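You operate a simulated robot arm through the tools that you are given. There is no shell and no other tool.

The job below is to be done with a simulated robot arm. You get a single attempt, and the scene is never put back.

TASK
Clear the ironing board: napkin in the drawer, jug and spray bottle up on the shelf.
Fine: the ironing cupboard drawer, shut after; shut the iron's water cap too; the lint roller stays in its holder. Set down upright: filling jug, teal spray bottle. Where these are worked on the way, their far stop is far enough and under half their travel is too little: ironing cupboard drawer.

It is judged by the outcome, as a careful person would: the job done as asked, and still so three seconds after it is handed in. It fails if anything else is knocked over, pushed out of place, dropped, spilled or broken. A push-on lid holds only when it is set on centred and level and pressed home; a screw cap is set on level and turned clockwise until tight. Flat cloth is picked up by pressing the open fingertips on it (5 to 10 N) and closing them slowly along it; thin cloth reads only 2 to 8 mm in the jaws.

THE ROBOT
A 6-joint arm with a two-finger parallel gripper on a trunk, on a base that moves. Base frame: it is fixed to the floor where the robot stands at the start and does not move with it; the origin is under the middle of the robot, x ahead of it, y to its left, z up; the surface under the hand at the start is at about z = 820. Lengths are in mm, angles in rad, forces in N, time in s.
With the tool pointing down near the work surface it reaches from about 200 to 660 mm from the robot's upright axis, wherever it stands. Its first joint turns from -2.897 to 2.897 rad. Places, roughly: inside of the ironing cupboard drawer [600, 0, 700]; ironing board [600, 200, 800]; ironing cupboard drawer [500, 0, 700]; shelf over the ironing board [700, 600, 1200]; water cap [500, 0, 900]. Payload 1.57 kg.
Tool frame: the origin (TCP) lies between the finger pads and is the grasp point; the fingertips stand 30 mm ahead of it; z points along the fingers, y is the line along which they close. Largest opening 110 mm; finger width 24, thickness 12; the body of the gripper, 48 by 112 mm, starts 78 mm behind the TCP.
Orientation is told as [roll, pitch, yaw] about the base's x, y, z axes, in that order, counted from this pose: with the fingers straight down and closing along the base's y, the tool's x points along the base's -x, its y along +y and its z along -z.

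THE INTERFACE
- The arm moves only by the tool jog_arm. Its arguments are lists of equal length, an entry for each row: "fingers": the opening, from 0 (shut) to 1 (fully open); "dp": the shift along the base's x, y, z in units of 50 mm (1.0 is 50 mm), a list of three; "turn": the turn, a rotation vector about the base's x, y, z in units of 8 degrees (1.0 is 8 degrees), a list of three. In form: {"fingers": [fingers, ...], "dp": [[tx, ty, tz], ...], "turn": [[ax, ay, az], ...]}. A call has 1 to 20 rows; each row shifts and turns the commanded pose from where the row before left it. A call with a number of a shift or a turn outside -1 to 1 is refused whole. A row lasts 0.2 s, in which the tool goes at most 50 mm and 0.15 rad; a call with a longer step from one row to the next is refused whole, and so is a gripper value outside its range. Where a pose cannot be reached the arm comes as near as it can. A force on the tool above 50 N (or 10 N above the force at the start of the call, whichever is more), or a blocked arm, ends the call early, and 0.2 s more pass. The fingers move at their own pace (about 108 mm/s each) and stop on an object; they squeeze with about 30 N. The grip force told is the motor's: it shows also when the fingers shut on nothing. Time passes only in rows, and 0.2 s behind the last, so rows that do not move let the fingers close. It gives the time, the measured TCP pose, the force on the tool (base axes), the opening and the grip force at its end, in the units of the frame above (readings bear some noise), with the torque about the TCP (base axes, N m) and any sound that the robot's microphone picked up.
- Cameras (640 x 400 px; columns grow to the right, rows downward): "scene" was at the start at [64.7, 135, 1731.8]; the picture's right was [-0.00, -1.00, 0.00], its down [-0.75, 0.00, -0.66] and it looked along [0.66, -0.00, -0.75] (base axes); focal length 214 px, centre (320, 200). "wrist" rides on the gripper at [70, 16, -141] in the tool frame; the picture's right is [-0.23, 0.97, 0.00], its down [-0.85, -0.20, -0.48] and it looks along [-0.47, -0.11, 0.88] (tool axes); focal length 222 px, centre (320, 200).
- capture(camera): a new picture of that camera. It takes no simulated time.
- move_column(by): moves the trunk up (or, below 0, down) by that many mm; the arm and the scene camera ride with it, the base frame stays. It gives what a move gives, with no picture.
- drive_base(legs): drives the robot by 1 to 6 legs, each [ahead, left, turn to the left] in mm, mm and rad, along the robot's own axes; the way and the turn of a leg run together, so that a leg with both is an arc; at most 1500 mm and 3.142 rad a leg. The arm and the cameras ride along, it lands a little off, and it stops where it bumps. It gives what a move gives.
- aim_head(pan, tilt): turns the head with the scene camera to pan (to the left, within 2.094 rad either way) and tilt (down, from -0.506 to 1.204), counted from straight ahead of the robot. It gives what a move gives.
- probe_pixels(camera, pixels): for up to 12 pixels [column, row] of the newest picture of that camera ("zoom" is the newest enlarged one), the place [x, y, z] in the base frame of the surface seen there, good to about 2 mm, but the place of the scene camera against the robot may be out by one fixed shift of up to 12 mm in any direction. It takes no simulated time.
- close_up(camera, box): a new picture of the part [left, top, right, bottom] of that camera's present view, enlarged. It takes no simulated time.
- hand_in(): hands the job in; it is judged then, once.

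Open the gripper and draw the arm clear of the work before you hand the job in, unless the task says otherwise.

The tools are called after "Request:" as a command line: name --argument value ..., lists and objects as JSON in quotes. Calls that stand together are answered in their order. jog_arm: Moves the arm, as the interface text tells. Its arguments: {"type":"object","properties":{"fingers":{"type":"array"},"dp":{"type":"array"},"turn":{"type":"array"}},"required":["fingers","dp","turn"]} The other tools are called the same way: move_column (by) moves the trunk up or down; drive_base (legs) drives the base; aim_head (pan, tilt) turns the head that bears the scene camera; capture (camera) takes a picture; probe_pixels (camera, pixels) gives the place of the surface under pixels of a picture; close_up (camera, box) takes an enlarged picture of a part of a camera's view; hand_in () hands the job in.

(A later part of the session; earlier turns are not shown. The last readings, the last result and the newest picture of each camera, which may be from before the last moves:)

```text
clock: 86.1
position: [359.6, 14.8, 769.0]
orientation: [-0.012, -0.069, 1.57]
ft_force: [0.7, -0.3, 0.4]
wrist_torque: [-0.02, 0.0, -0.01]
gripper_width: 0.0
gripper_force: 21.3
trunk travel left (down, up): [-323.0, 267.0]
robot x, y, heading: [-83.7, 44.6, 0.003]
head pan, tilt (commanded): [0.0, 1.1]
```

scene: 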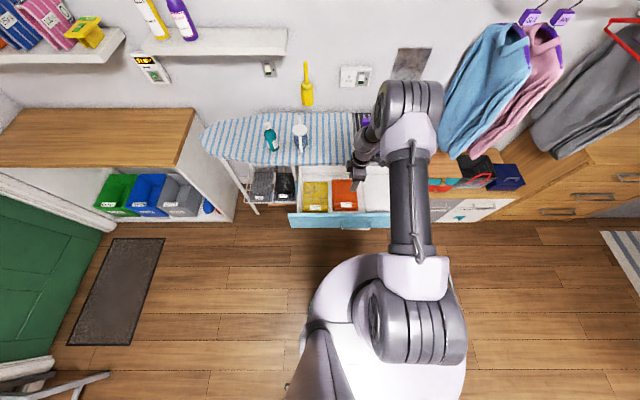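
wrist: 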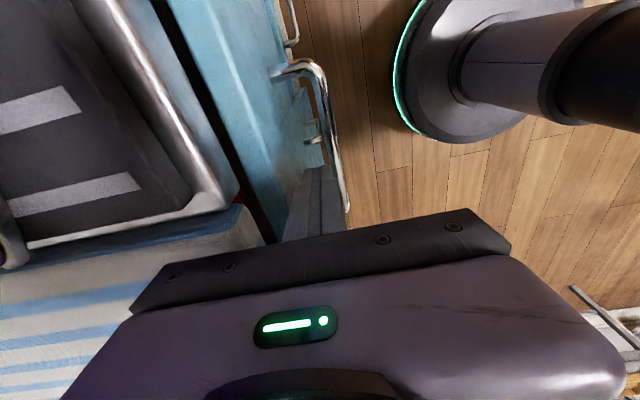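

Request:
jog_arm --fingers '[0, 0, 0, 0]' --dp '[[0.08, 0, 0], [0.08, 0, 0], [0.08, 0, 0], [0.06, 0, 0]]' --turn '[[0, 0, 0], [0, 0, 0], [0, 0, 0], [0, 0, 0]]'

```text
clock: 87.2
position: [365.2, 14.5, 765.5]
orientation: [0.007, -0.074, 1.575]
ft_force: [-14.4, 0.1, -0.4]
wrist_torque: [0.08, -0.81, -0.1]
gripper_width: 0.0
gripper_force: 21.0
trunk travel left (down, up): [-323.0, 267.0]
robot x, y, heading: [-86.7, 43.4, 0.002]
head pan, tilt (commanded): [0.0, 1.1]
stopped in row 4: the force on the tool passed its limit at 52 N (the readings are from after the stop); the commanded pose is now the measured one
```

The force limit tripped as the drawer reached its closed stop (tool x=365, front ≈ x=380). I back off, rise, and check the front's position.

Request:
jog_arm --fingers '[0, 0, 0, 0, 0, 0, 0, 0, 0]' --dp '[[-0.2, 0, 0], [-0.3, 0, 0.1], [-0.3, 0, 0.5], [-0.2, 0, 0.7], [0, 0, 0.8], [0, 0, 0.8], [0, 0, 0.8], [0, 0, 0.8], [0, 0, 0.5]]' --turn '[[0, 0, 0], [0, 0, 0], [0, 0, 0], [0, 0, 0], [0, 0, 0], [0, 0, 0], [0, 0, 0], [0, 0, 0], [0, 0, 0]]'

Request:
capture --camera "wrist"

Request:
capture --camera "scene"

```text
clock: 89.2
position: [317.3, 14.3, 1016.1]
orientation: [0.003, -0.071, 1.572]
ft_force: [-0.1, 0.3, -0.2]
wrist_torque: [-0.02, 0.0, -0.04]
gripper_width: 0.0
gripper_force: 21.3
trunk travel left (down, up): [-323.0, 267.0]
robot x, y, heading: [-86.1, 42.4, 0.002]
head pan, tilt (commanded): [0.0, 1.1]
```

```text
taken
```

wrist: 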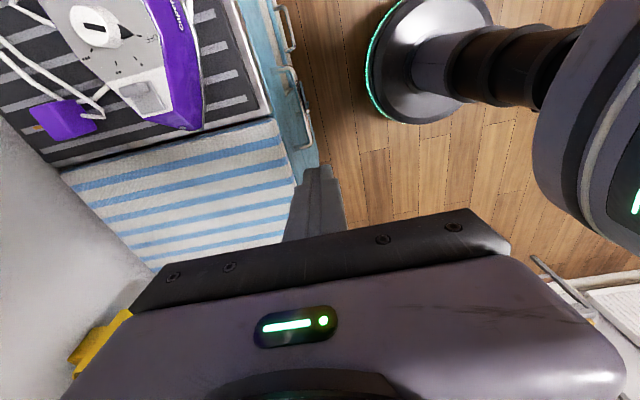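

```text
taken
```

scene: 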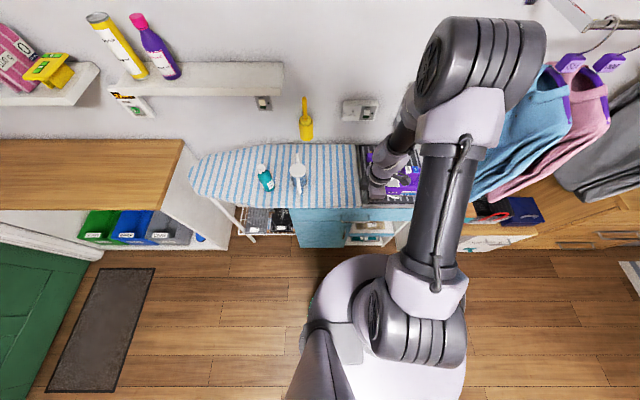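

The drawer looks shut. I zoom on its front and probe the handle's x to compare with the start (bar face 338, front 380).

Request:
close_up --camera "wrist" --box '[200, 60, 360, 160]'

Request:
probe_pixels --camera "wrist" --pixels '[[302, 85], [308, 120], [312, 145], [292, 70], [288, 110], [300, 140], [285, 130], [190, 120], [160, 110], [285, 45], [292, 30]]'

Request:
probe_pixels --camera "scene" --pixels '[[330, 215], [330, 230], [300, 230], [345, 213], [310, 212]]'

```text
4.00 times, centred on (280, 110) of wrist
```

zoom: 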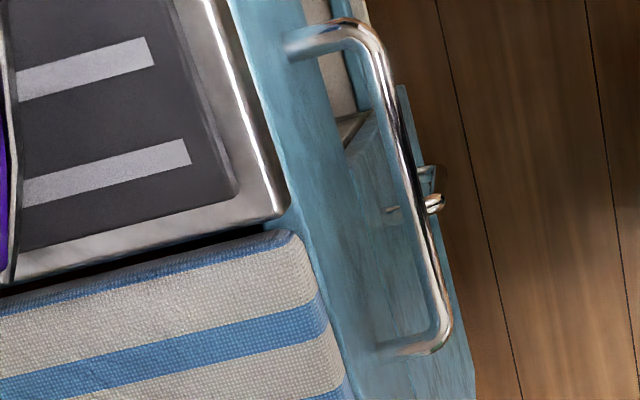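

```text
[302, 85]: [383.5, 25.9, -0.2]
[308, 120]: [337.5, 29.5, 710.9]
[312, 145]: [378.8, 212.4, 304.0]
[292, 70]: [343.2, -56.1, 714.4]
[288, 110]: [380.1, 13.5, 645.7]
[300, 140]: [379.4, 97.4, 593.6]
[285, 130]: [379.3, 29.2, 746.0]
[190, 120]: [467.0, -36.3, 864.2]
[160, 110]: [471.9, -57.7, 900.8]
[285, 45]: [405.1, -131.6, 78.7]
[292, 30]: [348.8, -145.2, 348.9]
```

```text
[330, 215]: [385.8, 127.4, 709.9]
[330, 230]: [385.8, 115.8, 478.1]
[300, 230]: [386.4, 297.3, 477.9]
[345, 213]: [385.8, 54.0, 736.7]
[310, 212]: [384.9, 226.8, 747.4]
```

The handle bar is back at x=337.5 and the front at 379.3, flush with the door below: drawer shut. Next the jug: I drive left and a little ahead to face it, then turn the hand back to yaw 0.

Request:
drive_base --legs '[[40, 238, 0]]'

Request:
jog_arm --fingers '[1, 1, 1, 1, 1, 1, 1, 1, 1, 1, 1, 1]' --dp '[[0, 0, 0.2], [0, 0, 0.2], [0, 0, 0.2], [0, 0, 0.2], [0, 0, 0.2], [0, 0, 0.2], [0, 0, 0.2], [0, 0, 0], [0, 0, 0], [0, 0, 0], [0, 0, 0], [0, 0, 0]]' --turn '[[-0.25, 0, -0.9], [-0.25, 0, -0.9], [0, 0, -0.945], [0, 0, -0.945], [0, 0, -0.945], [0, 0, -0.945], [0, 0, -0.945], [0, 0, -0.945], [0, 0, -0.945], [0, 0, -0.945], [0, 0, -0.945], [0, 0, -0.945]]'

Request:
capture --camera "wrist"

Request:
capture --camera "scene"

```text
clock: 91.0
position: [357.3, 251.4, 1017.2]
orientation: [0.001, -0.072, 1.573]
ft_force: [0.0, 0.1, -0.1]
wrist_torque: [-0.01, 0.02, -0.01]
gripper_width: 0.1
gripper_force: 21.4
trunk travel left (down, up): [-323.0, 267.0]
robot x, y, heading: [-44.9, 273.8, -0.001]
head pan, tilt (commanded): [0.0, 1.1]
```

```text
clock: 93.6
position: [328.9, 244.2, 1052.5]
orientation: [0.042, -0.107, 0.06]
ft_force: [-0.1, 0.3, 0.4]
wrist_torque: [0.01, 0.02, 0.01]
gripper_width: 110.0
gripper_force: 0.0
out of reach, approached as far as the arm can: row 2, 6, 7, 8, 9, 10, 11, 12
trunk travel left (down, up): [-323.0, 267.0]
robot x, y, heading: [-50.9, 281.3, -0.003]
head pan, tilt (commanded): [0.0, 1.1]
```

```text
taken
```

wrist: 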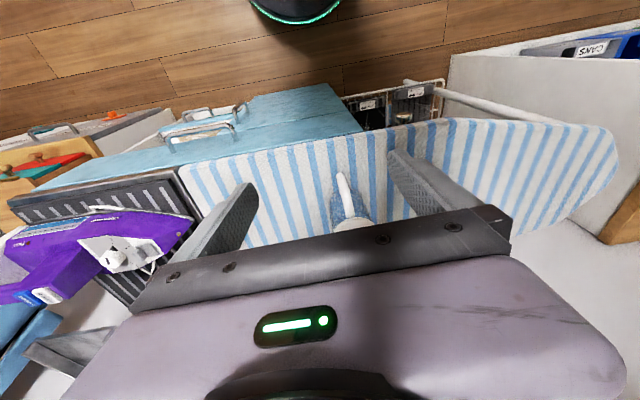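

```text
taken
```

scene: 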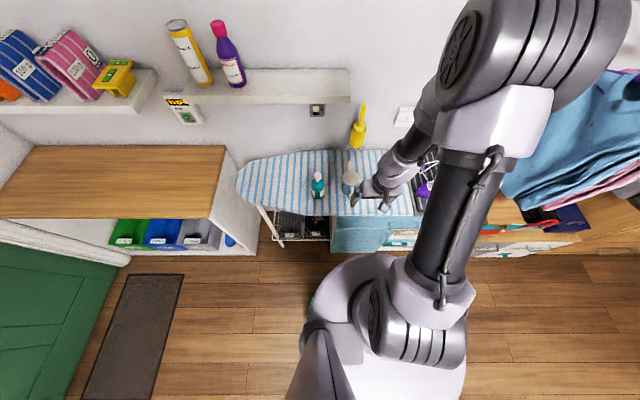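

The hand is tilted a little since that fold was out of reach; I move it out to x≈420 and straighten it. I also zoom on the shelf for its geometry.

Request:
jog_arm --fingers '[1, 1, 1, 1, 1, 1]' --dp '[[0.4, 0.1, 0.2], [0.4, 0.1, 0.2], [0.4, 0.1, 0.2], [0.4, 0.1, 0.2], [0.2, 0.1, 0], [0, 0, 0]]' --turn '[[0, 0, 0], [0, 0, 0], [-0.1, 0.26, -0.15], [-0.1, 0.26, -0.14], [-0.1, 0.25, -0.14], [0, 0, 0]]'

Request:
close_up --camera "scene" --box '[150, 10, 390, 160]'

Request:
capture --camera "wrist"

```text
clock: 95.0
position: [417.4, 275.2, 1079.7]
orientation: [0.084, -0.098, -0.019]
ft_force: [0.1, 0.1, -0.4]
wrist_torque: [0.01, -0.02, 0.0]
gripper_width: 110.0
gripper_force: 0.0
out of reach, approached as far as the arm can: row 1, 2, 3
trunk travel left (down, up): [-323.0, 267.0]
robot x, y, heading: [-46.5, 281.7, -0.001]
head pan, tilt (commanded): [0.0, 1.1]
```

```text
2.67 times, centred on (270, 85) of scene
```

zoom: 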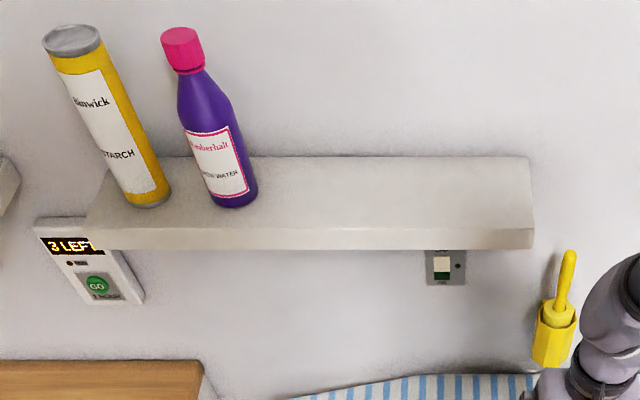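

```text
taken
```

wrist: 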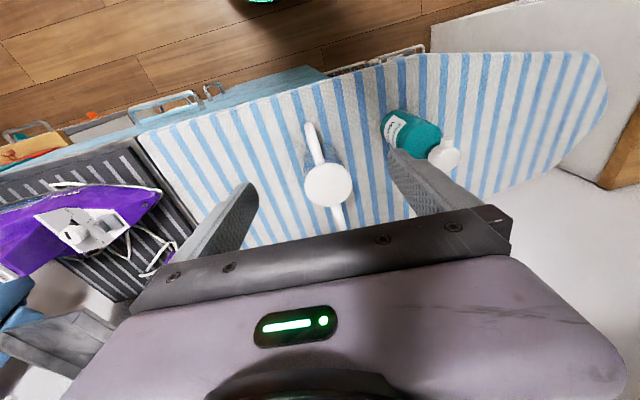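

I probe the shelf's edges, the wall behind it, and the purple bottle's base in the scene view.

Request:
probe_pixels --camera "zoom" --pixels '[[325, 185], [340, 170]]'

Request:
probe_pixels --camera "scene" --pixels '[[346, 70], [346, 94], [300, 94], [300, 99], [300, 72], [300, 66], [300, 85], [240, 86], [248, 86], [258, 86], [349, 80], [300, 103]]'

```text
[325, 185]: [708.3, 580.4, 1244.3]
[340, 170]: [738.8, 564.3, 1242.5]
```

```text
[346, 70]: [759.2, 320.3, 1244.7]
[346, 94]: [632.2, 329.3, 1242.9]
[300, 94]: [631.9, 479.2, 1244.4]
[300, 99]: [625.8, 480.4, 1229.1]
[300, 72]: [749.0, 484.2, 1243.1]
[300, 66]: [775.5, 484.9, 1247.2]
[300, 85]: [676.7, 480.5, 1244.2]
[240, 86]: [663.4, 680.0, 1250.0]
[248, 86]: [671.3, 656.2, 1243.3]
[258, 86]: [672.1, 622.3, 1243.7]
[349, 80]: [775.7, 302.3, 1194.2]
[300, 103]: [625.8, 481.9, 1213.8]
```

The shelf spans x≈626-775 (wall), z≈1244 and y≈315 up to the purple bottle at ≈655 in scene coordinates. Now I zoom on jug and bottle from the wrist and probe their extents.

Request:
close_up --camera "wrist" --box '[240, 90, 480, 240]'

Request:
probe_pixels --camera "wrist" --pixels '[[328, 187], [328, 166], [307, 187], [351, 187], [328, 205], [338, 222], [308, 127], [316, 150], [443, 153], [412, 130], [456, 153], [385, 122]]'

```text
2.67 times, centred on (360, 165) of wrist
```

zoom: 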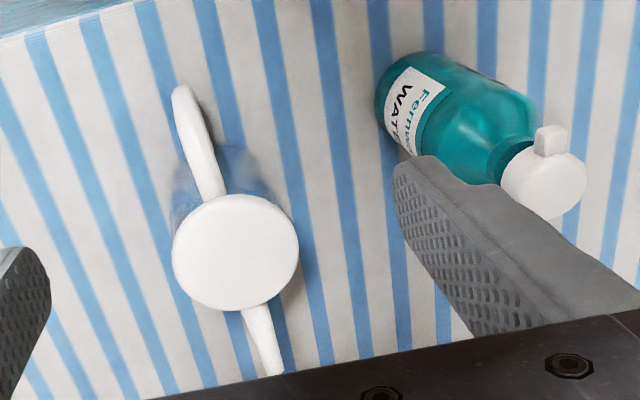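

```text
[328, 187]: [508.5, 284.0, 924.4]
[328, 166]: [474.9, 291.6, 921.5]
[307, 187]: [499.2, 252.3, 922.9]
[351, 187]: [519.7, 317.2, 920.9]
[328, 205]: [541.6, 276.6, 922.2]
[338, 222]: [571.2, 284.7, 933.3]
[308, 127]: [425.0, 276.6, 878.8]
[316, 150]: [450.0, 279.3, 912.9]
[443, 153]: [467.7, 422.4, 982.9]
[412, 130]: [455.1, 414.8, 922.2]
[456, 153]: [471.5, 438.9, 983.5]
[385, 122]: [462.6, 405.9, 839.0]
```

Jug lid centre ≈(508,284), z≈923, spout tip x≈580, handle to x≈425. I straighten the hand while moving above the jug at z≈1050.

Request:
jog_arm --fingers '[1, 1, 1, 1, 1, 1]' --dp '[[0.4, 0.05, 0], [0.4, 0.05, 0], [0.4, 0.05, -0.1], [0.4, 0.02, -0.2], [0.22, 0, -0.3], [0, 0, 0]]' --turn '[[0, 0, 0], [-0.15, 0.17, 0.03], [-0.15, 0.18, 0.04], [-0.15, 0.17, 0.03], [-0.15, 0.18, 0.04], [0, 0, 0]]'

Request:
capture --camera "wrist"

```text
clock: 96.4
position: [445.5, 245.4, 1032.1]
orientation: [0.057, -0.058, 0.009]
ft_force: [-0.4, -0.2, 0.4]
wrist_torque: [0.01, -0.03, 0.0]
gripper_width: 110.0
gripper_force: 0.1
out of reach, approached as far as the arm can: row 2, 3, 4, 5
trunk travel left (down, up): [-323.0, 267.0]
robot x, y, heading: [-46.1, 280.3, 0.002]
head pan, tilt (commanded): [0.0, 1.1]
```

```text
taken
```

wrist: 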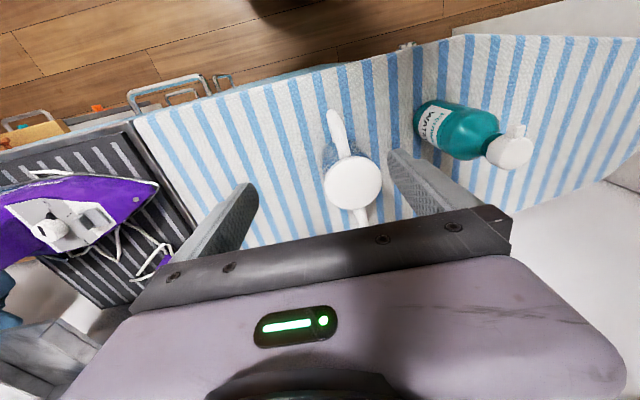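

The arm is still against some limit, tilted by 3-4°. I raise the hand high toward the starting posture to free the wrist, then re-level there.

Request:
jog_arm --fingers '[1, 1, 1, 1, 1, 1, 1, 1, 1, 1]' --dp '[[0, 0.3, 0.8], [0, 0.3, 0.9], [0, 0.3, 0.9], [0, 0.3, 0.9], [0, 0.3, 0.9], [0, 0.2, 0.9], [0, 0.2, 0.9], [0, 0.1, 0.9], [0, 0, 0.9], [0, 0, 0.5]]' --turn '[[0, 0, 0], [0, 0, 0], [0, 0, 0], [0, 0, 0], [0, 0, 0], [0, 0, 0], [-0.1, 0.1, 0], [-0.1, 0.1, 0], [-0.1, 0.1, 0], [-0.1, 0.1, -0.06]]'

Request:
capture --camera "scene"

```text
clock: 98.6
position: [305.5, 115.2, 1299.8]
orientation: [-0.001, -0.001, 0.004]
ft_force: [0.9, -0.3, -0.1]
wrist_torque: [-0.01, 0.03, -0.04]
gripper_width: 109.9
gripper_force: 0.0
out of reach, approached as far as the arm can: row 1, 2, 3, 4, 5, 6, 7, 8, 9, 10
trunk travel left (down, up): [-323.0, 267.0]
robot x, y, heading: [-48.9, 278.6, -0.001]
head pan, tilt (commanded): [0.0, 1.1]
```

```text
taken
```

scene: 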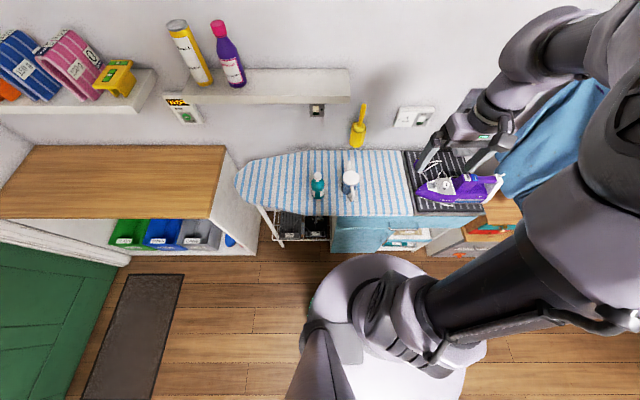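

Now level, but the hand drifted to (305,115,1300) because the arm is swung out to the right. I try to jog to the robot-relative starting pose, i.e. about (413, 370, 1550).

Request:
jog_arm --fingers '[1, 1, 1, 1, 1, 1, 1, 1, 1, 1]' --dp '[[0.2, 0.5, 0.5], [0.2, 0.5, 0.5], [0.2, 0.5, 0.5], [0.2, 0.5, 0.5], [0.2, 0.5, 0.5], [0.2, 0.5, 0.5], [0.2, 0.5, 0.5], [0.2, 0.5, 0.5], [0.2, 0.5, 0.5], [0.2, 0.5, 0.5]]' --turn '[[0, 0, 0], [0, 0, 0], [0, 0, 0], [0, 0, 0], [0, 0, 0], [0, 0, 0], [0, 0, 0], [0, 0, 0], [0, 0, 0], [0, 0, 0]]'

Request:
capture --camera "scene"

```text
clock: 100.8
position: [247.5, 103.0, 1378.4]
orientation: [0.008, 0.016, 0.004]
ft_force: [-0.7, 0.5, 1.0]
wrist_torque: [-0.06, -0.01, 0.01]
gripper_width: 110.0
gripper_force: 0.1
out of reach, approached as far as the arm can: row 1, 2, 3, 4, 5, 6, 7, 8, 9, 10
trunk travel left (down, up): [-323.0, 267.0]
robot x, y, heading: [-47.9, 281.8, -0.003]
head pan, tilt (commanded): [0.0, 1.1]
```

```text
taken
```

scene: 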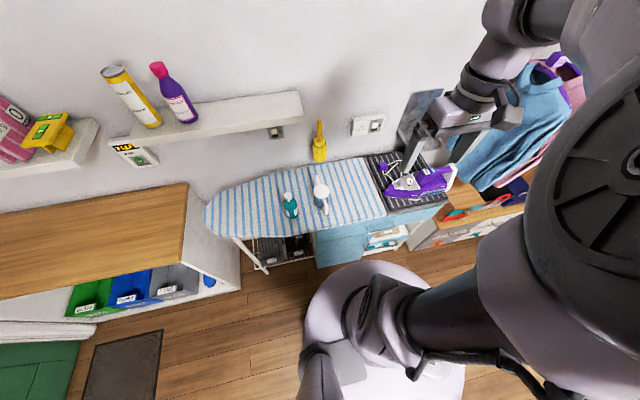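

The arm is clearly wound into an awkward wrist branch (elbow at the right, near the head). I back the base away into free space to unwind it along the way it came.

Request:
drive_base --legs '[[-280, 0, 0]]'

Request:
jog_arm --fingers '[1, 1, 1, 1, 1, 1, 1, 1, 1, 1, 1, 1]' --dp '[[0.2, 0, -0.5], [0.2, 0, -0.5], [0.3, 0, -0.5], [0.3, 0, -0.5], [0.3, 0, -0.5], [0.3, 0, -0.5], [0.3, 0, -0.5], [0.3, 0, -0.5], [0.3, 0, -0.5], [0.3, -0.1, -0.5], [0.2, -0.2, -0.5], [0.2, -0.2, -0.5]]' --turn '[[0, 0, 0.94], [0, 0, 0.94], [0, 0, 0.94], [0, 0, 0.94], [0, 0, 0.94], [0, 0, 0.94], [0, 0, 0.94], [0, 0, 0.94], [0, 0, 0.94], [0, 0, 0.94], [0, 0, 0.94], [0, 0, 0.91]]'

Request:
capture --camera "scene"

```text
clock: 102.7
position: [-31.5, 102.8, 1381.8]
orientation: [0.001, 0.007, 0.003]
ft_force: [-0.3, 0.7, 0.3]
wrist_torque: [-0.04, 0.0, 0.01]
gripper_width: 110.0
gripper_force: 0.1
trunk travel left (down, up): [-323.0, 267.0]
robot x, y, heading: [-321.7, 279.4, -0.0]
head pan, tilt (commanded): [0.0, 1.1]
```

```text
clock: 105.3
position: [161.5, 62.7, 1129.0]
orientation: [-0.002, -0.024, 1.575]
ft_force: [-0.3, 0.4, -0.7]
wrist_torque: [0.0, 0.07, 0.03]
gripper_width: 110.3
gripper_force: 0.0
out of reach, approached as far as the arm can: row 7, 8, 9, 10, 11, 12
trunk travel left (down, up): [-323.0, 267.0]
robot x, y, heading: [-322.1, 281.4, -0.004]
head pan, tilt (commanded): [0.0, 1.1]
```

```text
taken
```

scene: 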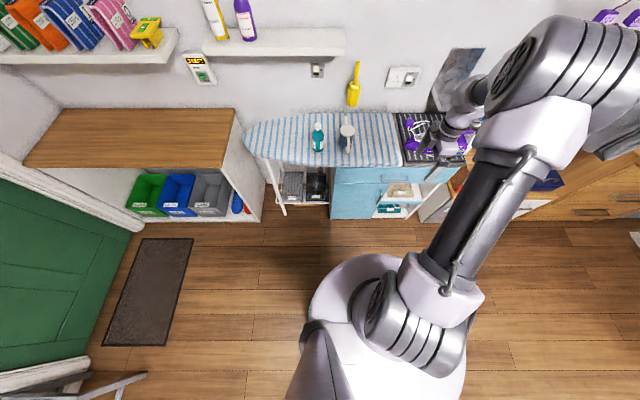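

The hand is at the pose of the earlier step with yaw 90°. I now retrace that step backward: pitch to -80° while moving back to the robot-relative pose (168,-306,994).

Request:
jog_arm --fingers '[0.5, 0.5, 0.5, 0.5, 0.5, 0.5, 0.5, 0.5, 0.5, 0.5, 0.5]' --dp '[[-0.2, 0, -0.8], [-0.6, -0.18, -0.2], [-0.6, -0.18, -0.2], [-0.6, -0.18, -0.2], [-0.6, -0.18, -0.2], [-0.6, -0.18, -0.2], [-0.6, -0.18, -0.2], [-0.6, -0.18, -0.2], [-0.6, -0.18, -0.2], [-0.6, -0.18, -0.2], [-0.7, -0.18, -0.1]]' --turn '[[0, 0, 0], [0, -0.998, 0], [0, -0.998, 0], [0, -0.998, 0], [0, -0.998, 0], [0, -0.998, 0], [0, -0.998, 0], [0, -0.998, 0], [0, -0.998, 0], [0, -0.998, 0], [0, -0.998, 0]]'

Request:
capture --camera "scene"

```text
clock: 107.7
position: [-139.4, -26.4, 1003.1]
orientation: [-1.395, 0.002, 1.564]
ft_force: [-0.3, -0.2, 0.0]
wrist_torque: [-0.01, -0.01, 0.0]
gripper_width: 54.9
gripper_force: 0.1
out of reach, approached as far as the arm can: row 1, 4
trunk travel left (down, up): [-323.0, 267.0]
robot x, y, heading: [-323.6, 281.9, 0.004]
head pan, tilt (commanded): [0.0, 1.1]
```

```text
taken
```

scene: 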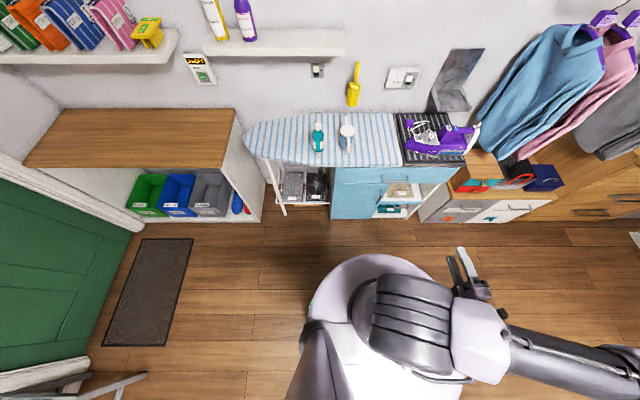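

The posture matches the earlier one after the drawer pull. I retrace further: lower to z≈800 and move straight ahead in +x by 330 mm.

Request:
jog_arm --fingers '[0.5, 0.5, 0.5, 0.5, 0.5, 0.5, 0.5, 0.5, 0.5, 0.5, 0.5, 0.5, 0.5, 0.5, 0.5]' --dp '[[0, 0, -0.8], [0, 0, -0.8], [0, 0, -0.8], [0, 0, -0.8], [0, 0, -0.8], [0.6, 0, 0], [0.6, 0, 0], [0.6, 0, 0], [0.6, 0, 0], [0.6, 0, 0], [0.6, 0, 0], [0.6, 0, 0], [0.6, 0, 0], [0.6, 0, 0], [0.6, 0, 0]]' --turn '[[0, 0, 0], [0, 0, 0], [0, 0, 0], [0, 0, 0], [0, 0, 0], [0, 0, 0], [0, 0, 0], [0, 0, 0], [0, 0, 0], [0, 0, 0], [0, 0, 0], [0, 0, 0], [0, 0, 0], [0, 0, 0], [0, 0, 0]]'

Request:
capture --camera "scene"

```text
clock: 110.9
position: [163.0, -24.8, 805.0]
orientation: [-1.393, 0.003, 1.564]
ft_force: [0.4, -0.1, 0.2]
wrist_torque: [0.04, -0.01, 0.03]
gripper_width: 55.0
gripper_force: 0.1
trunk travel left (down, up): [-323.0, 267.0]
robot x, y, heading: [-325.4, 280.8, -0.001]
head pan, tilt (commanded): [0.0, 1.1]
```

```text
taken
```

scene: 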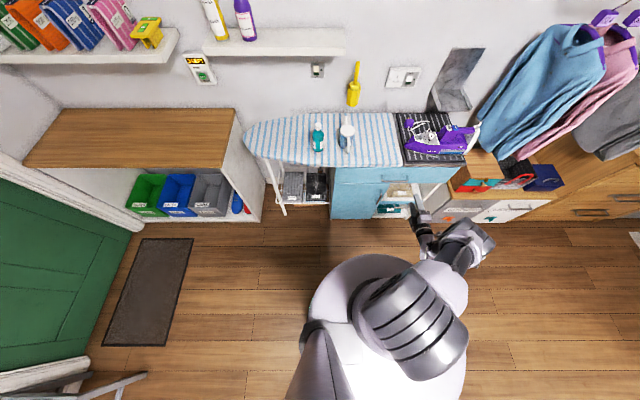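

This matches the posture in front of the closed drawer earlier. I retrace on: pitch back to about -64°, rise to z≈985 and swing left in +y by 320 mm.

Request:
jog_arm --fingers '[0.5, 0.5, 0.5, 0.5, 0.5, 0.5, 0.5, 0.5, 0.5, 0.5, 0.5, 0.5, 0.5, 0.5, 0.5, 0.5]' --dp '[[-0.5, 0, 0.4], [-0.5, 0, 0.5], [0, 0, 0.7], [0, 0, 0.7], [0, 0, 0.7], [0, 0, 0.6], [0, 0.6, 0], [0, 0.7, 0], [0, 0.7, 0], [0, 0.7, 0], [0, 0.7, 0], [0, 0.7, 0], [0, 0.7, 0], [0, 0.7, 0], [0, 0.7, 0], [0, 0.2, 0]]' --turn '[[0, 0.975, 0], [0, 0.975, 0], [0, 0, 0], [0, 0, 0], [0, 0, 0], [0, 0, 0], [0, 0, 0], [0, 0, 0], [0, 0, 0], [0, 0, 0], [0, 0, 0], [0, 0, 0], [0, 0, 0], [0, 0, 0], [0, 0, 0], [0, 0, 0]]'

Request:
capture --camera "scene"

```text
clock: 114.3
position: [110.6, 294.2, 984.4]
orientation: [-1.119, 0.004, 1.566]
ft_force: [0.0, -0.1, 0.3]
wrist_torque: [0.0, 0.01, -0.01]
gripper_width: 54.8
gripper_force: 0.0
trunk travel left (down, up): [-323.0, 267.0]
robot x, y, heading: [-325.0, 279.7, -0.0]
head pan, tilt (commanded): [0.0, 1.1]
```

```text
taken
```

scene: 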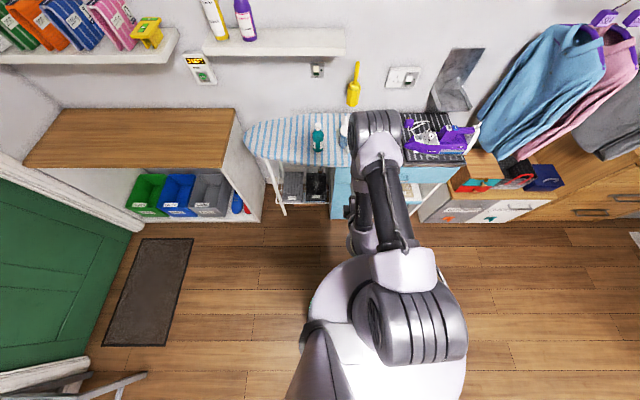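

Again the same as the earlier posture. I rise to z≈1110, pitch back to straight down, then unwind the yaw by 90°.

Request:
jog_arm --fingers '[1, 1, 1, 1, 1, 1, 1, 1, 1, 1, 1, 1]' --dp '[[0.3, 0, 0.6], [0.3, 0, 0.6], [0.3, 0, 0.6], [0, 0, 0.6], [0, 0, 0], [0, 0, 0], [0, 0, 0], [0, 0, 0], [0, 0, 0], [0, 0, 0], [0, 0, 0], [0, 0, 0]]' --turn '[[0, 0, 0], [0, 0, 0], [0, 0, 0], [0, 0, 0], [0, 1, 0], [0, 1, 0], [0, 1, 0], [0, 1, 0], [0, 1, 0], [0, 1, 0], [0, 1, 0], [0, 1, 0]]'

Request:
capture --camera "scene"

```text
clock: 116.9
position: [157.6, 293.5, 1103.4]
orientation: [-0.002, 0.007, 1.572]
ft_force: [0.2, 0.4, 0.6]
wrist_torque: [0.02, 0.05, 0.0]
gripper_width: 110.0
gripper_force: 0.1
trunk travel left (down, up): [-323.0, 267.0]
robot x, y, heading: [-324.2, 278.1, 0.002]
head pan, tilt (commanded): [0.0, 1.1]
```

```text
taken
```

scene: 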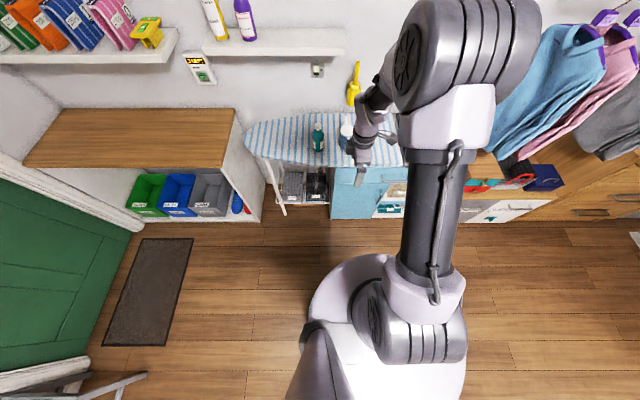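

No limits hit this time and the hand is truly vertical. Now the yaw back to 0.

Request:
jog_arm --fingers '[1, 1, 1, 1, 1, 1, 1, 1, 1, 1, 1, 1]' --dp '[[0, 0, 0], [0, 0, 0], [0, 0, 0], [0, 0, 0], [0, 0, 0], [0, 0, 0], [0, 0, 0], [0, 0, 0], [0, 0, 0], [0, 0, 0], [0, 0, 0], [0, 0, 0]]' --turn '[[0, 0, -0.94], [0, 0, -0.94], [0, 0, -0.94], [0, 0, -0.94], [0, 0, -0.94], [0, 0, -0.94], [0, 0, -0.94], [0, 0, -0.94], [0, 0, -0.94], [0, 0, -0.94], [0, 0, -0.94], [0, 0, -0.92]]'

Request:
capture --camera "wrist"

```text
clock: 119.5
position: [155.7, 294.3, 1104.2]
orientation: [-0.004, 0.007, -0.002]
ft_force: [-0.3, 0.0, -0.8]
wrist_torque: [0.01, 0.01, 0.03]
gripper_width: 110.0
gripper_force: 0.1
trunk travel left (down, up): [-323.0, 267.0]
robot x, y, heading: [-320.6, 278.8, -0.004]
head pan, tilt (commanded): [0.0, 1.1]
```

```text
taken
```

wrist: 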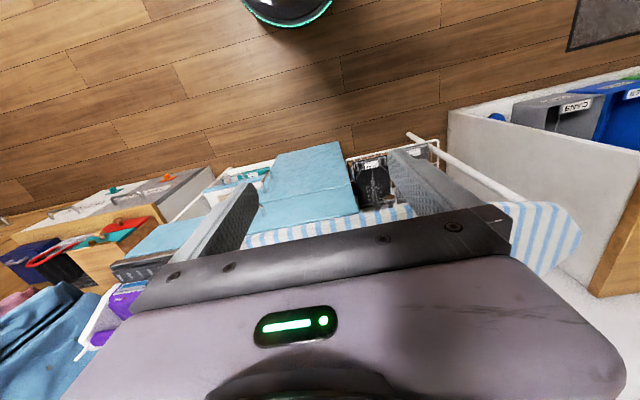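

Unwound and level. I drive ahead 300 mm so the jug is straight in front.

Request:
drive_base --legs '[[300, 0, 0]]'

Request:
capture --camera "wrist"

Request:
capture --camera "scene"

```text
clock: 121.6
position: [457.2, 291.9, 1102.3]
orientation: [-0.004, 0.007, -0.002]
ft_force: [0.9, 0.3, 0.8]
wrist_torque: [0.03, 0.04, 0.02]
gripper_width: 110.1
gripper_force: 0.0
trunk travel left (down, up): [-323.0, 267.0]
robot x, y, heading: [-27.8, 280.7, -0.006]
head pan, tilt (commanded): [0.0, 1.1]
```

```text
taken
```

wrist: 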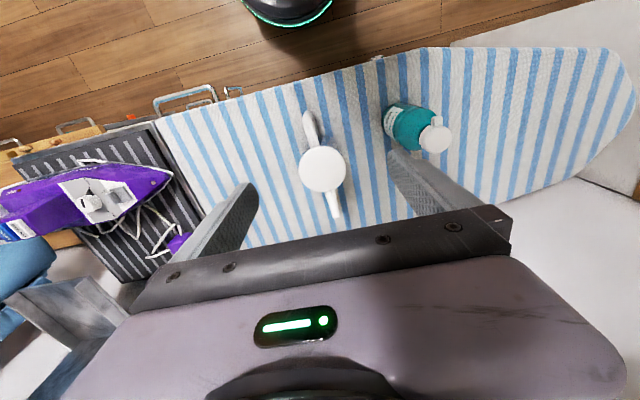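

```text
taken
```

scene: 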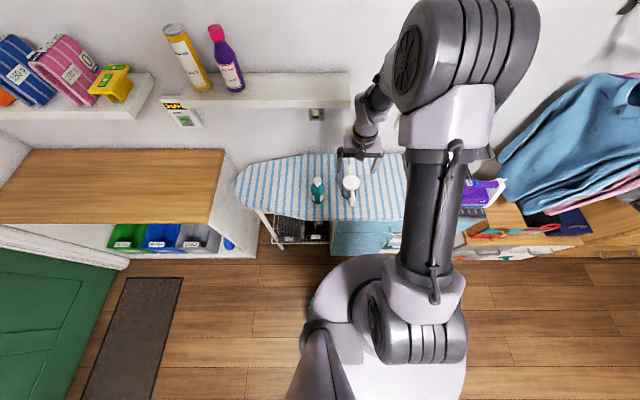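

I zoom on the jug and bottle and probe the lid's rim, the handle, spout and the bottle cap from this vertical view.

Request:
close_up --camera "wrist" --box '[270, 80, 470, 240]'

Request:
probe_pixels --camera "wrist" --pixels '[[322, 168], [301, 168], [344, 168], [322, 149], [322, 190], [335, 212], [308, 115], [314, 140], [434, 138], [408, 125], [390, 118], [447, 138]]'

```text
2.50 times, centred on (370, 160) of wrist
```

zoom: 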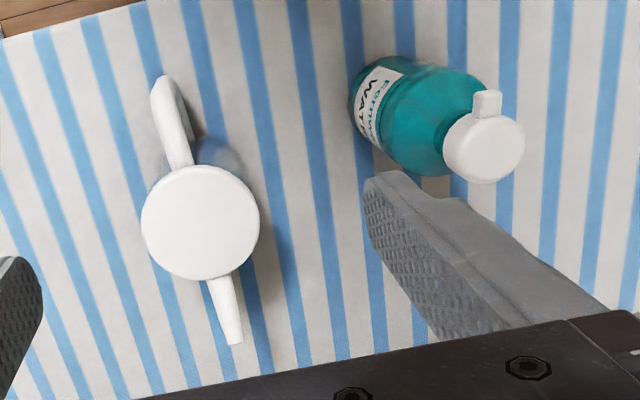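

```text
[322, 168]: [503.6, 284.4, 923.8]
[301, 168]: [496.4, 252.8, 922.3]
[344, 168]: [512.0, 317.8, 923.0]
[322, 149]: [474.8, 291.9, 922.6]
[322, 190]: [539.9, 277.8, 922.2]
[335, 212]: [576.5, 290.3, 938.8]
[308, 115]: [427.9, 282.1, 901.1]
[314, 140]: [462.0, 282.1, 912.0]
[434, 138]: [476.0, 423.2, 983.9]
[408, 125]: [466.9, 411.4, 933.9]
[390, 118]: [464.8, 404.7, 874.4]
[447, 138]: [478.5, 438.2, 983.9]
```

The lid is centred at about (506.5,285) with radius ≈34. I move above it and descend to z≈965 first.

Request:
jog_arm --fingers '[1, 1, 1, 1, 1]' --dp '[[0.3, -0.05, -0.3], [0.4, -0.05, -0.5], [0.28, -0.04, -0.6], [0, 0, -0.7], [0, 0, -0.65]]' --turn '[[0, 0, 0], [0, 0, 0], [0, 0, 0], [0, 0, 0], [0, 0, 0]]'

Request:
close_up --camera "wrist" --box '[180, 60, 480, 248]'

```text
clock: 122.8
position: [505.3, 285.7, 965.0]
orientation: [-0.005, 0.008, 0.0]
ft_force: [-0.8, 0.4, 0.7]
wrist_torque: [0.0, 0.0, 0.03]
gripper_width: 109.9
gripper_force: 0.0
trunk travel left (down, up): [-323.0, 267.0]
robot x, y, heading: [-23.6, 279.6, 0.002]
head pan, tilt (commanded): [0.0, 1.1]
```

```text
2.13 times, centred on (330, 154) of wrist
```

zoom: 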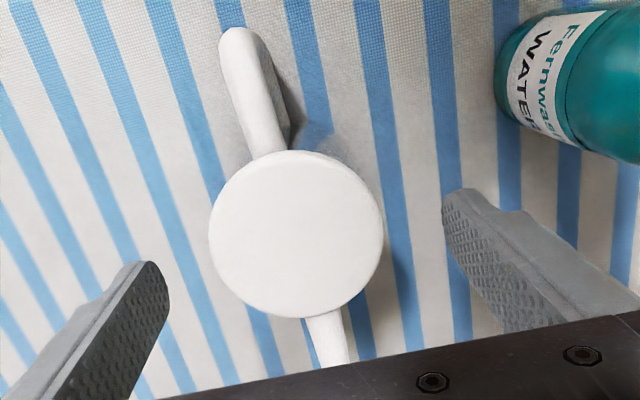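

The lid is centred between the fingertips. I descend to z≈872.

Request:
jog_arm --fingers '[1, 1, 1, 1]' --dp '[[0, 0, -0.5], [0, 0, -0.6], [0, 0, -0.5], [0, 0, -0.26]]' --turn '[[0, 0, 0], [0, 0, 0], [0, 0, 0], [0, 0, 0]]'

Request:
close_up --camera "wrist" --box '[180, 60, 480, 248]'

```text
clock: 123.8
position: [505.9, 285.5, 873.1]
orientation: [-0.004, 0.006, 0.0]
ft_force: [0.0, 0.2, -0.9]
wrist_torque: [0.0, -0.02, 0.0]
gripper_width: 110.3
gripper_force: 0.1
trunk travel left (down, up): [-323.0, 267.0]
robot x, y, heading: [-25.8, 280.8, -0.002]
head pan, tilt (commanded): [0.0, 1.1]
```

```text
2.13 times, centred on (330, 154) of wrist
```

zoom: 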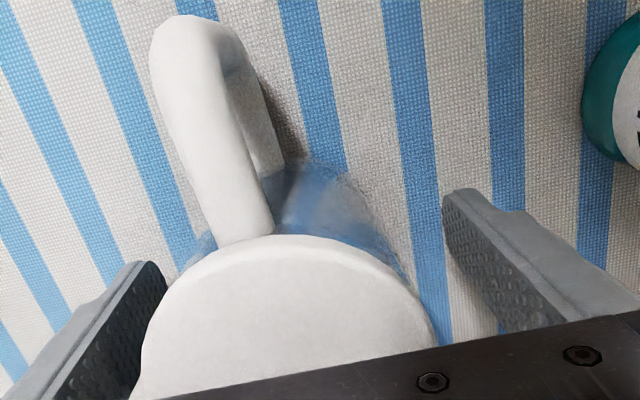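

The fingers are alongside the jug body. I close gradually.

Request:
jog_arm --fingers '[0.92, 0.85, 0.78, 0.72, 0.66, 0.6, 0.5, 0.4, 0.4]' --dp '[[0, 0, 0], [0, 0, 0], [0, 0, 0], [0, 0, 0], [0, 0, 0], [0, 0, 0], [0, 0, 0], [0, 0, 0], [0, 0, 0]]' --turn '[[0, 0, 0], [0, 0, 0], [0, 0, 0], [0, 0, 0], [0, 0, 0], [0, 0, 0], [0, 0, 0], [0, 0, 0], [0, 0, 0]]'

```text
clock: 125.8
position: [505.9, 285.1, 871.6]
orientation: [-0.002, 0.006, -0.001]
ft_force: [1.1, -1.1, 0.4]
wrist_torque: [0.03, -0.05, -0.02]
gripper_width: 71.1
gripper_force: 30.0
trunk travel left (down, up): [-323.0, 267.0]
robot x, y, heading: [-25.4, 278.9, 0.003]
head pan, tilt (commanded): [0.0, 1.1]
```

Held at 71 mm, 30 N. I lift 15 mm and check the load.

Request:
jog_arm --fingers '[0.4, 0.4, 0.4]' --dp '[[0, 0, 0.1], [0, 0, 0.2], [0, 0, 0]]' --turn '[[0, 0, 0], [0, 0, 0], [0, 0, 0]]'

Request:
close_up --camera "wrist" --box '[180, 60, 480, 248]'

```text
clock: 126.6
position: [504.6, 286.9, 887.4]
orientation: [0.0, 0.006, 0.0]
ft_force: [1.2, 0.2, -2.1]
wrist_torque: [0.0, 0.01, -0.02]
gripper_width: 71.6
gripper_force: 30.0
trunk travel left (down, up): [-323.0, 267.0]
robot x, y, heading: [-24.6, 280.2, -0.0]
head pan, tilt (commanded): [0.0, 1.1]
```

```text
2.13 times, centred on (330, 154) of wrist
```

zoom: 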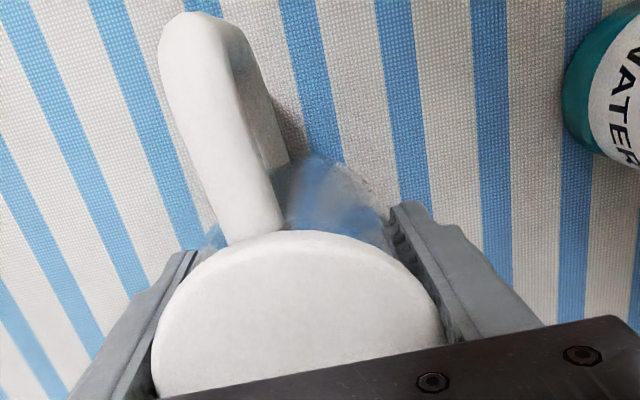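

The jug lifts cleanly (about 2 N). I raise the trunk 255 mm and then look before moving toward the shelf.

Request:
move_column --by 255

Request:
jog_arm --fingers '[0.4, 0.4, 0.4, 0.4, 0.4, 0.4, 0.4]' --dp '[[0, 0, 0.4], [0, 0, 0.6], [0, 0, 0.7], [0, 0, 0.7], [0, 0, 0.7], [0, 0, 0.7], [0, 0, 0.4]]' --turn '[[0, 0, 0], [0, 0, 0], [0, 0, 0], [0, 0, 0], [0, 0, 0], [0, 0, 0], [0, 0, 0]]'

Request:
capture --camera "wrist"

Request:
capture --camera "scene"

```text
clock: 129.2
position: [506.1, 286.9, 1143.2]
orientation: [-0.003, 0.007, 0.0]
ft_force: [0.1, 0.4, -2.8]
wrist_torque: [0.0, -0.01, 0.04]
gripper_width: 71.5
gripper_force: 29.9
trunk travel left (down, up): [-578.0, 12.0]
robot x, y, heading: [-25.8, 280.3, 0.003]
head pan, tilt (commanded): [0.0, 1.1]
```

```text
clock: 130.8
position: [505.5, 287.3, 1352.5]
orientation: [-0.001, 0.008, -0.001]
ft_force: [0.1, -0.8, -1.8]
wrist_torque: [-0.02, -0.01, 0.01]
gripper_width: 71.1
gripper_force: 29.7
trunk travel left (down, up): [-578.0, 12.0]
robot x, y, heading: [-23.9, 280.4, -0.005]
head pan, tilt (commanded): [0.0, 1.1]
```

```text
taken
```

wrist: 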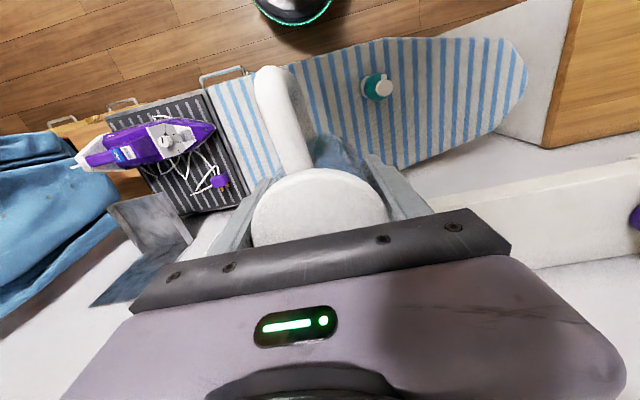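

```text
taken
```

scene: 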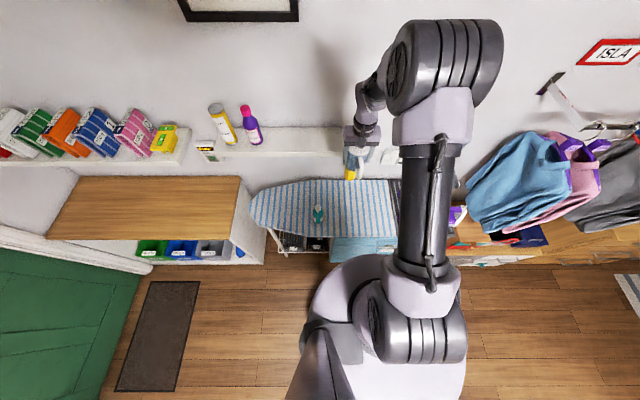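

The wrist view shows the shelf as the pale bar right of the hand around (400-640,165-265). I probe its edges for the true coordinates.

Request:
probe_pixels --camera "wrist" --pixels '[[560, 178], [560, 185], [560, 195], [560, 220], [560, 240], [560, 258], [600, 175], [600, 200], [500, 200], [450, 200], [636, 215], [560, 265]]'

Request:
close_up --camera "wrist" --box '[400, 140, 640, 290]'

```text
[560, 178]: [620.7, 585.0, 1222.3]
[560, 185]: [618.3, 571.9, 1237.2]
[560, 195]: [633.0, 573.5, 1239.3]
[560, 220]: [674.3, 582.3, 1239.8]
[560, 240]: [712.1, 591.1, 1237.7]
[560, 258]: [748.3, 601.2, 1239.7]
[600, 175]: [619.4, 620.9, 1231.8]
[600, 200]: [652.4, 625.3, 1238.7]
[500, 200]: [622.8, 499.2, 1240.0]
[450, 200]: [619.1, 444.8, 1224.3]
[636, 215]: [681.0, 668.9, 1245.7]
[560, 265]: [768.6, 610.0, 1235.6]
```

```text
2.67 times, centred on (520, 215) of wrist
```

zoom: 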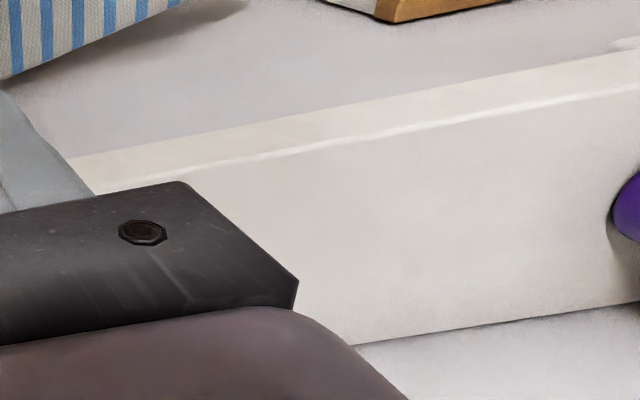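

Shelf front edge is x≈619, wall x≈768, top z≈1239. Before moving the base closer I probe the board's leg and the rack for clearance at floor level.

Request:
close_up --camera "scene" --box '[230, 170, 390, 270]'

Request:
probe_pixels --camera "scene" --pixels '[[282, 256], [275, 240], [300, 251], [318, 252], [330, 255], [345, 262], [310, 245], [268, 228]]'

```text
4.00 times, centred on (310, 220) of scene
```

zoom: 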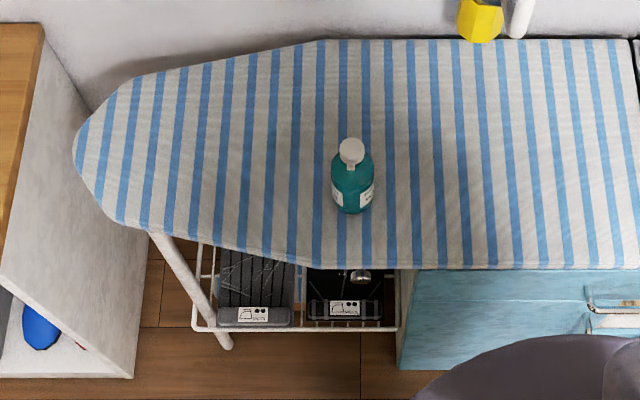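

```text
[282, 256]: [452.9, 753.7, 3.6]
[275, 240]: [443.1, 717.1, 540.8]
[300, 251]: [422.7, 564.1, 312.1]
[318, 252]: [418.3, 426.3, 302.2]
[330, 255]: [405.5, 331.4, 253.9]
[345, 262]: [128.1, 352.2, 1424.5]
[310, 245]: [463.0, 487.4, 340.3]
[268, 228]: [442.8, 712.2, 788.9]
```

Nothing stands nearer than x≈405 at floor level there. I drive 80 ahead and 115 left, the jug's bottom passing 60 mm above the shelf.

Request:
drive_base --legs '[[80, 115, 0]]'

Request:
capture --camera "wrist"

Request:
capture --camera "scene"

```text
clock: 132.1
position: [584.5, 402.3, 1352.4]
orientation: [-0.003, 0.007, 0.001]
ft_force: [-0.1, -0.3, -2.3]
wrist_torque: [-0.03, -0.03, 0.01]
gripper_width: 71.3
gripper_force: 29.2
trunk travel left (down, up): [-578.0, 12.0]
robot x, y, heading: [54.0, 395.8, 0.006]
head pan, tilt (commanded): [0.0, 1.1]
```

```text
taken
```

wrist: 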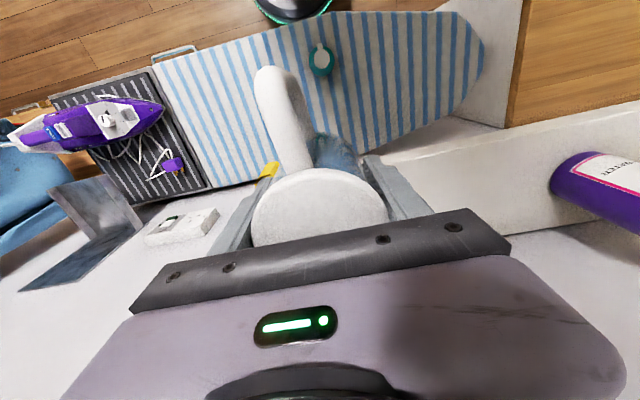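

```text
taken
```

scene: 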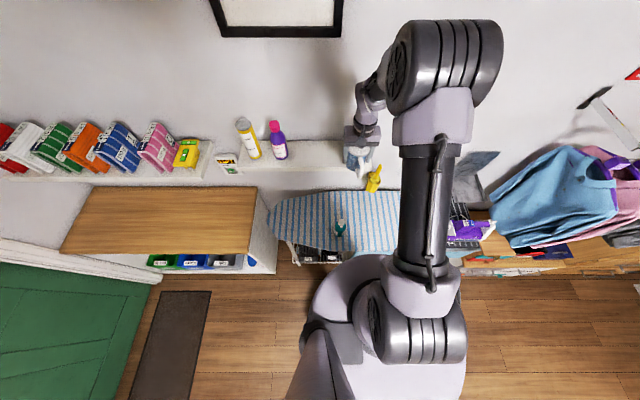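

I extend the arm 95 mm in +x over the shelf, keeping the height.

Request:
jog_arm --fingers '[0.4, 0.4, 0.4, 0.4, 0.4]' --dp '[[0.35, 0, 0], [0.4, 0, 0], [0.45, 0, 0], [0.4, 0, 0], [0.3, 0, 0]]' --turn '[[0, 0, 0], [0, 0, 0], [0, 0, 0], [0, 0, 0], [0, 0, 0]]'

Request:
capture --camera "wrist"

Request:
close_up --camera "scene" --box '[200, 80, 440, 230]'

```text
clock: 133.3
position: [681.6, 403.1, 1352.2]
orientation: [-0.004, 0.008, 0.003]
ft_force: [1.1, 0.5, -2.8]
wrist_torque: [0.0, 0.02, -0.03]
gripper_width: 71.2
gripper_force: 30.2
trunk travel left (down, up): [-578.0, 12.0]
robot x, y, heading: [56.3, 395.6, 0.002]
head pan, tilt (commanded): [0.0, 1.1]
```

```text
taken
```

wrist: 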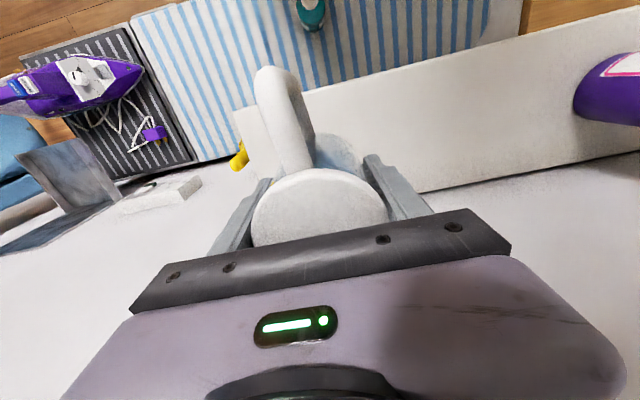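

```text
2.67 times, centred on (320, 155) of scene
```

zoom: 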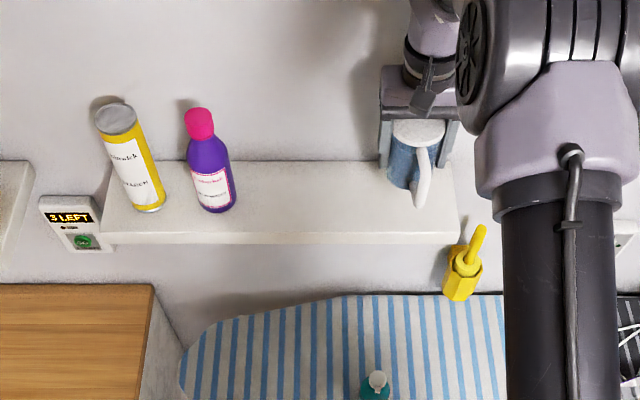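

The jug hangs over the shelf near its right end. I probe that end's y and then lower toward the top.

Request:
probe_pixels --camera "wrist" --pixels '[[245, 118], [240, 112], [320, 92], [400, 120], [400, 170], [420, 185], [575, 100], [240, 160]]'

Request:
jog_arm --fingers '[0.4, 0.4, 0.4]' --dp '[[0, 0, -0.3], [0, 0, -0.4], [0, 0, -0.3]]' --turn '[[0, 0, 0], [0, 0, 0], [0, 0, 0]]'

```text
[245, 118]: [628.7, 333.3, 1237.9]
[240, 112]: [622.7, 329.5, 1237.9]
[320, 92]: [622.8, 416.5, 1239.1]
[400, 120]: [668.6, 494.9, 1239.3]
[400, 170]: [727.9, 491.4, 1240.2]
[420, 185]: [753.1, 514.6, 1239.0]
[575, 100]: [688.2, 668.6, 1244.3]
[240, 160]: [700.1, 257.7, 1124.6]
```

```text
clock: 134.1
position: [681.3, 403.6, 1300.8]
orientation: [-0.001, 0.006, 0.001]
ft_force: [-1.1, -0.9, -2.1]
wrist_torque: [0.02, -0.01, 0.02]
gripper_width: 71.3
gripper_force: 30.3
trunk travel left (down, up): [-578.0, 12.0]
robot x, y, heading: [56.7, 395.0, -0.001]
head pan, tilt (commanded): [0.0, 1.1]
```

The shelf's right end is y≈325, well clear of the jug at y=403. I lower in 2 mm steps to touch down.

Request:
jog_arm --fingers '[0.4, 0.4, 0.4, 0.4, 0.4]' --dp '[[0, 0, -0.05], [0, 0, -0.04], [0, 0, -0.04], [0, 0, -0.03], [0, 0, 0]]' --turn '[[0, 0, 0], [0, 0, 0], [0, 0, 0], [0, 0, 0], [0, 0, 0]]'

```text
clock: 135.3
position: [680.3, 403.9, 1294.2]
orientation: [-0.005, 0.008, 0.003]
ft_force: [-0.5, -0.6, -3.2]
wrist_torque: [0.0, 0.0, 0.02]
gripper_width: 70.9
gripper_force: 30.1
trunk travel left (down, up): [-578.0, 12.0]
robot x, y, heading: [54.4, 393.9, -0.0]
head pan, tilt (commanded): [0.0, 1.1]
```

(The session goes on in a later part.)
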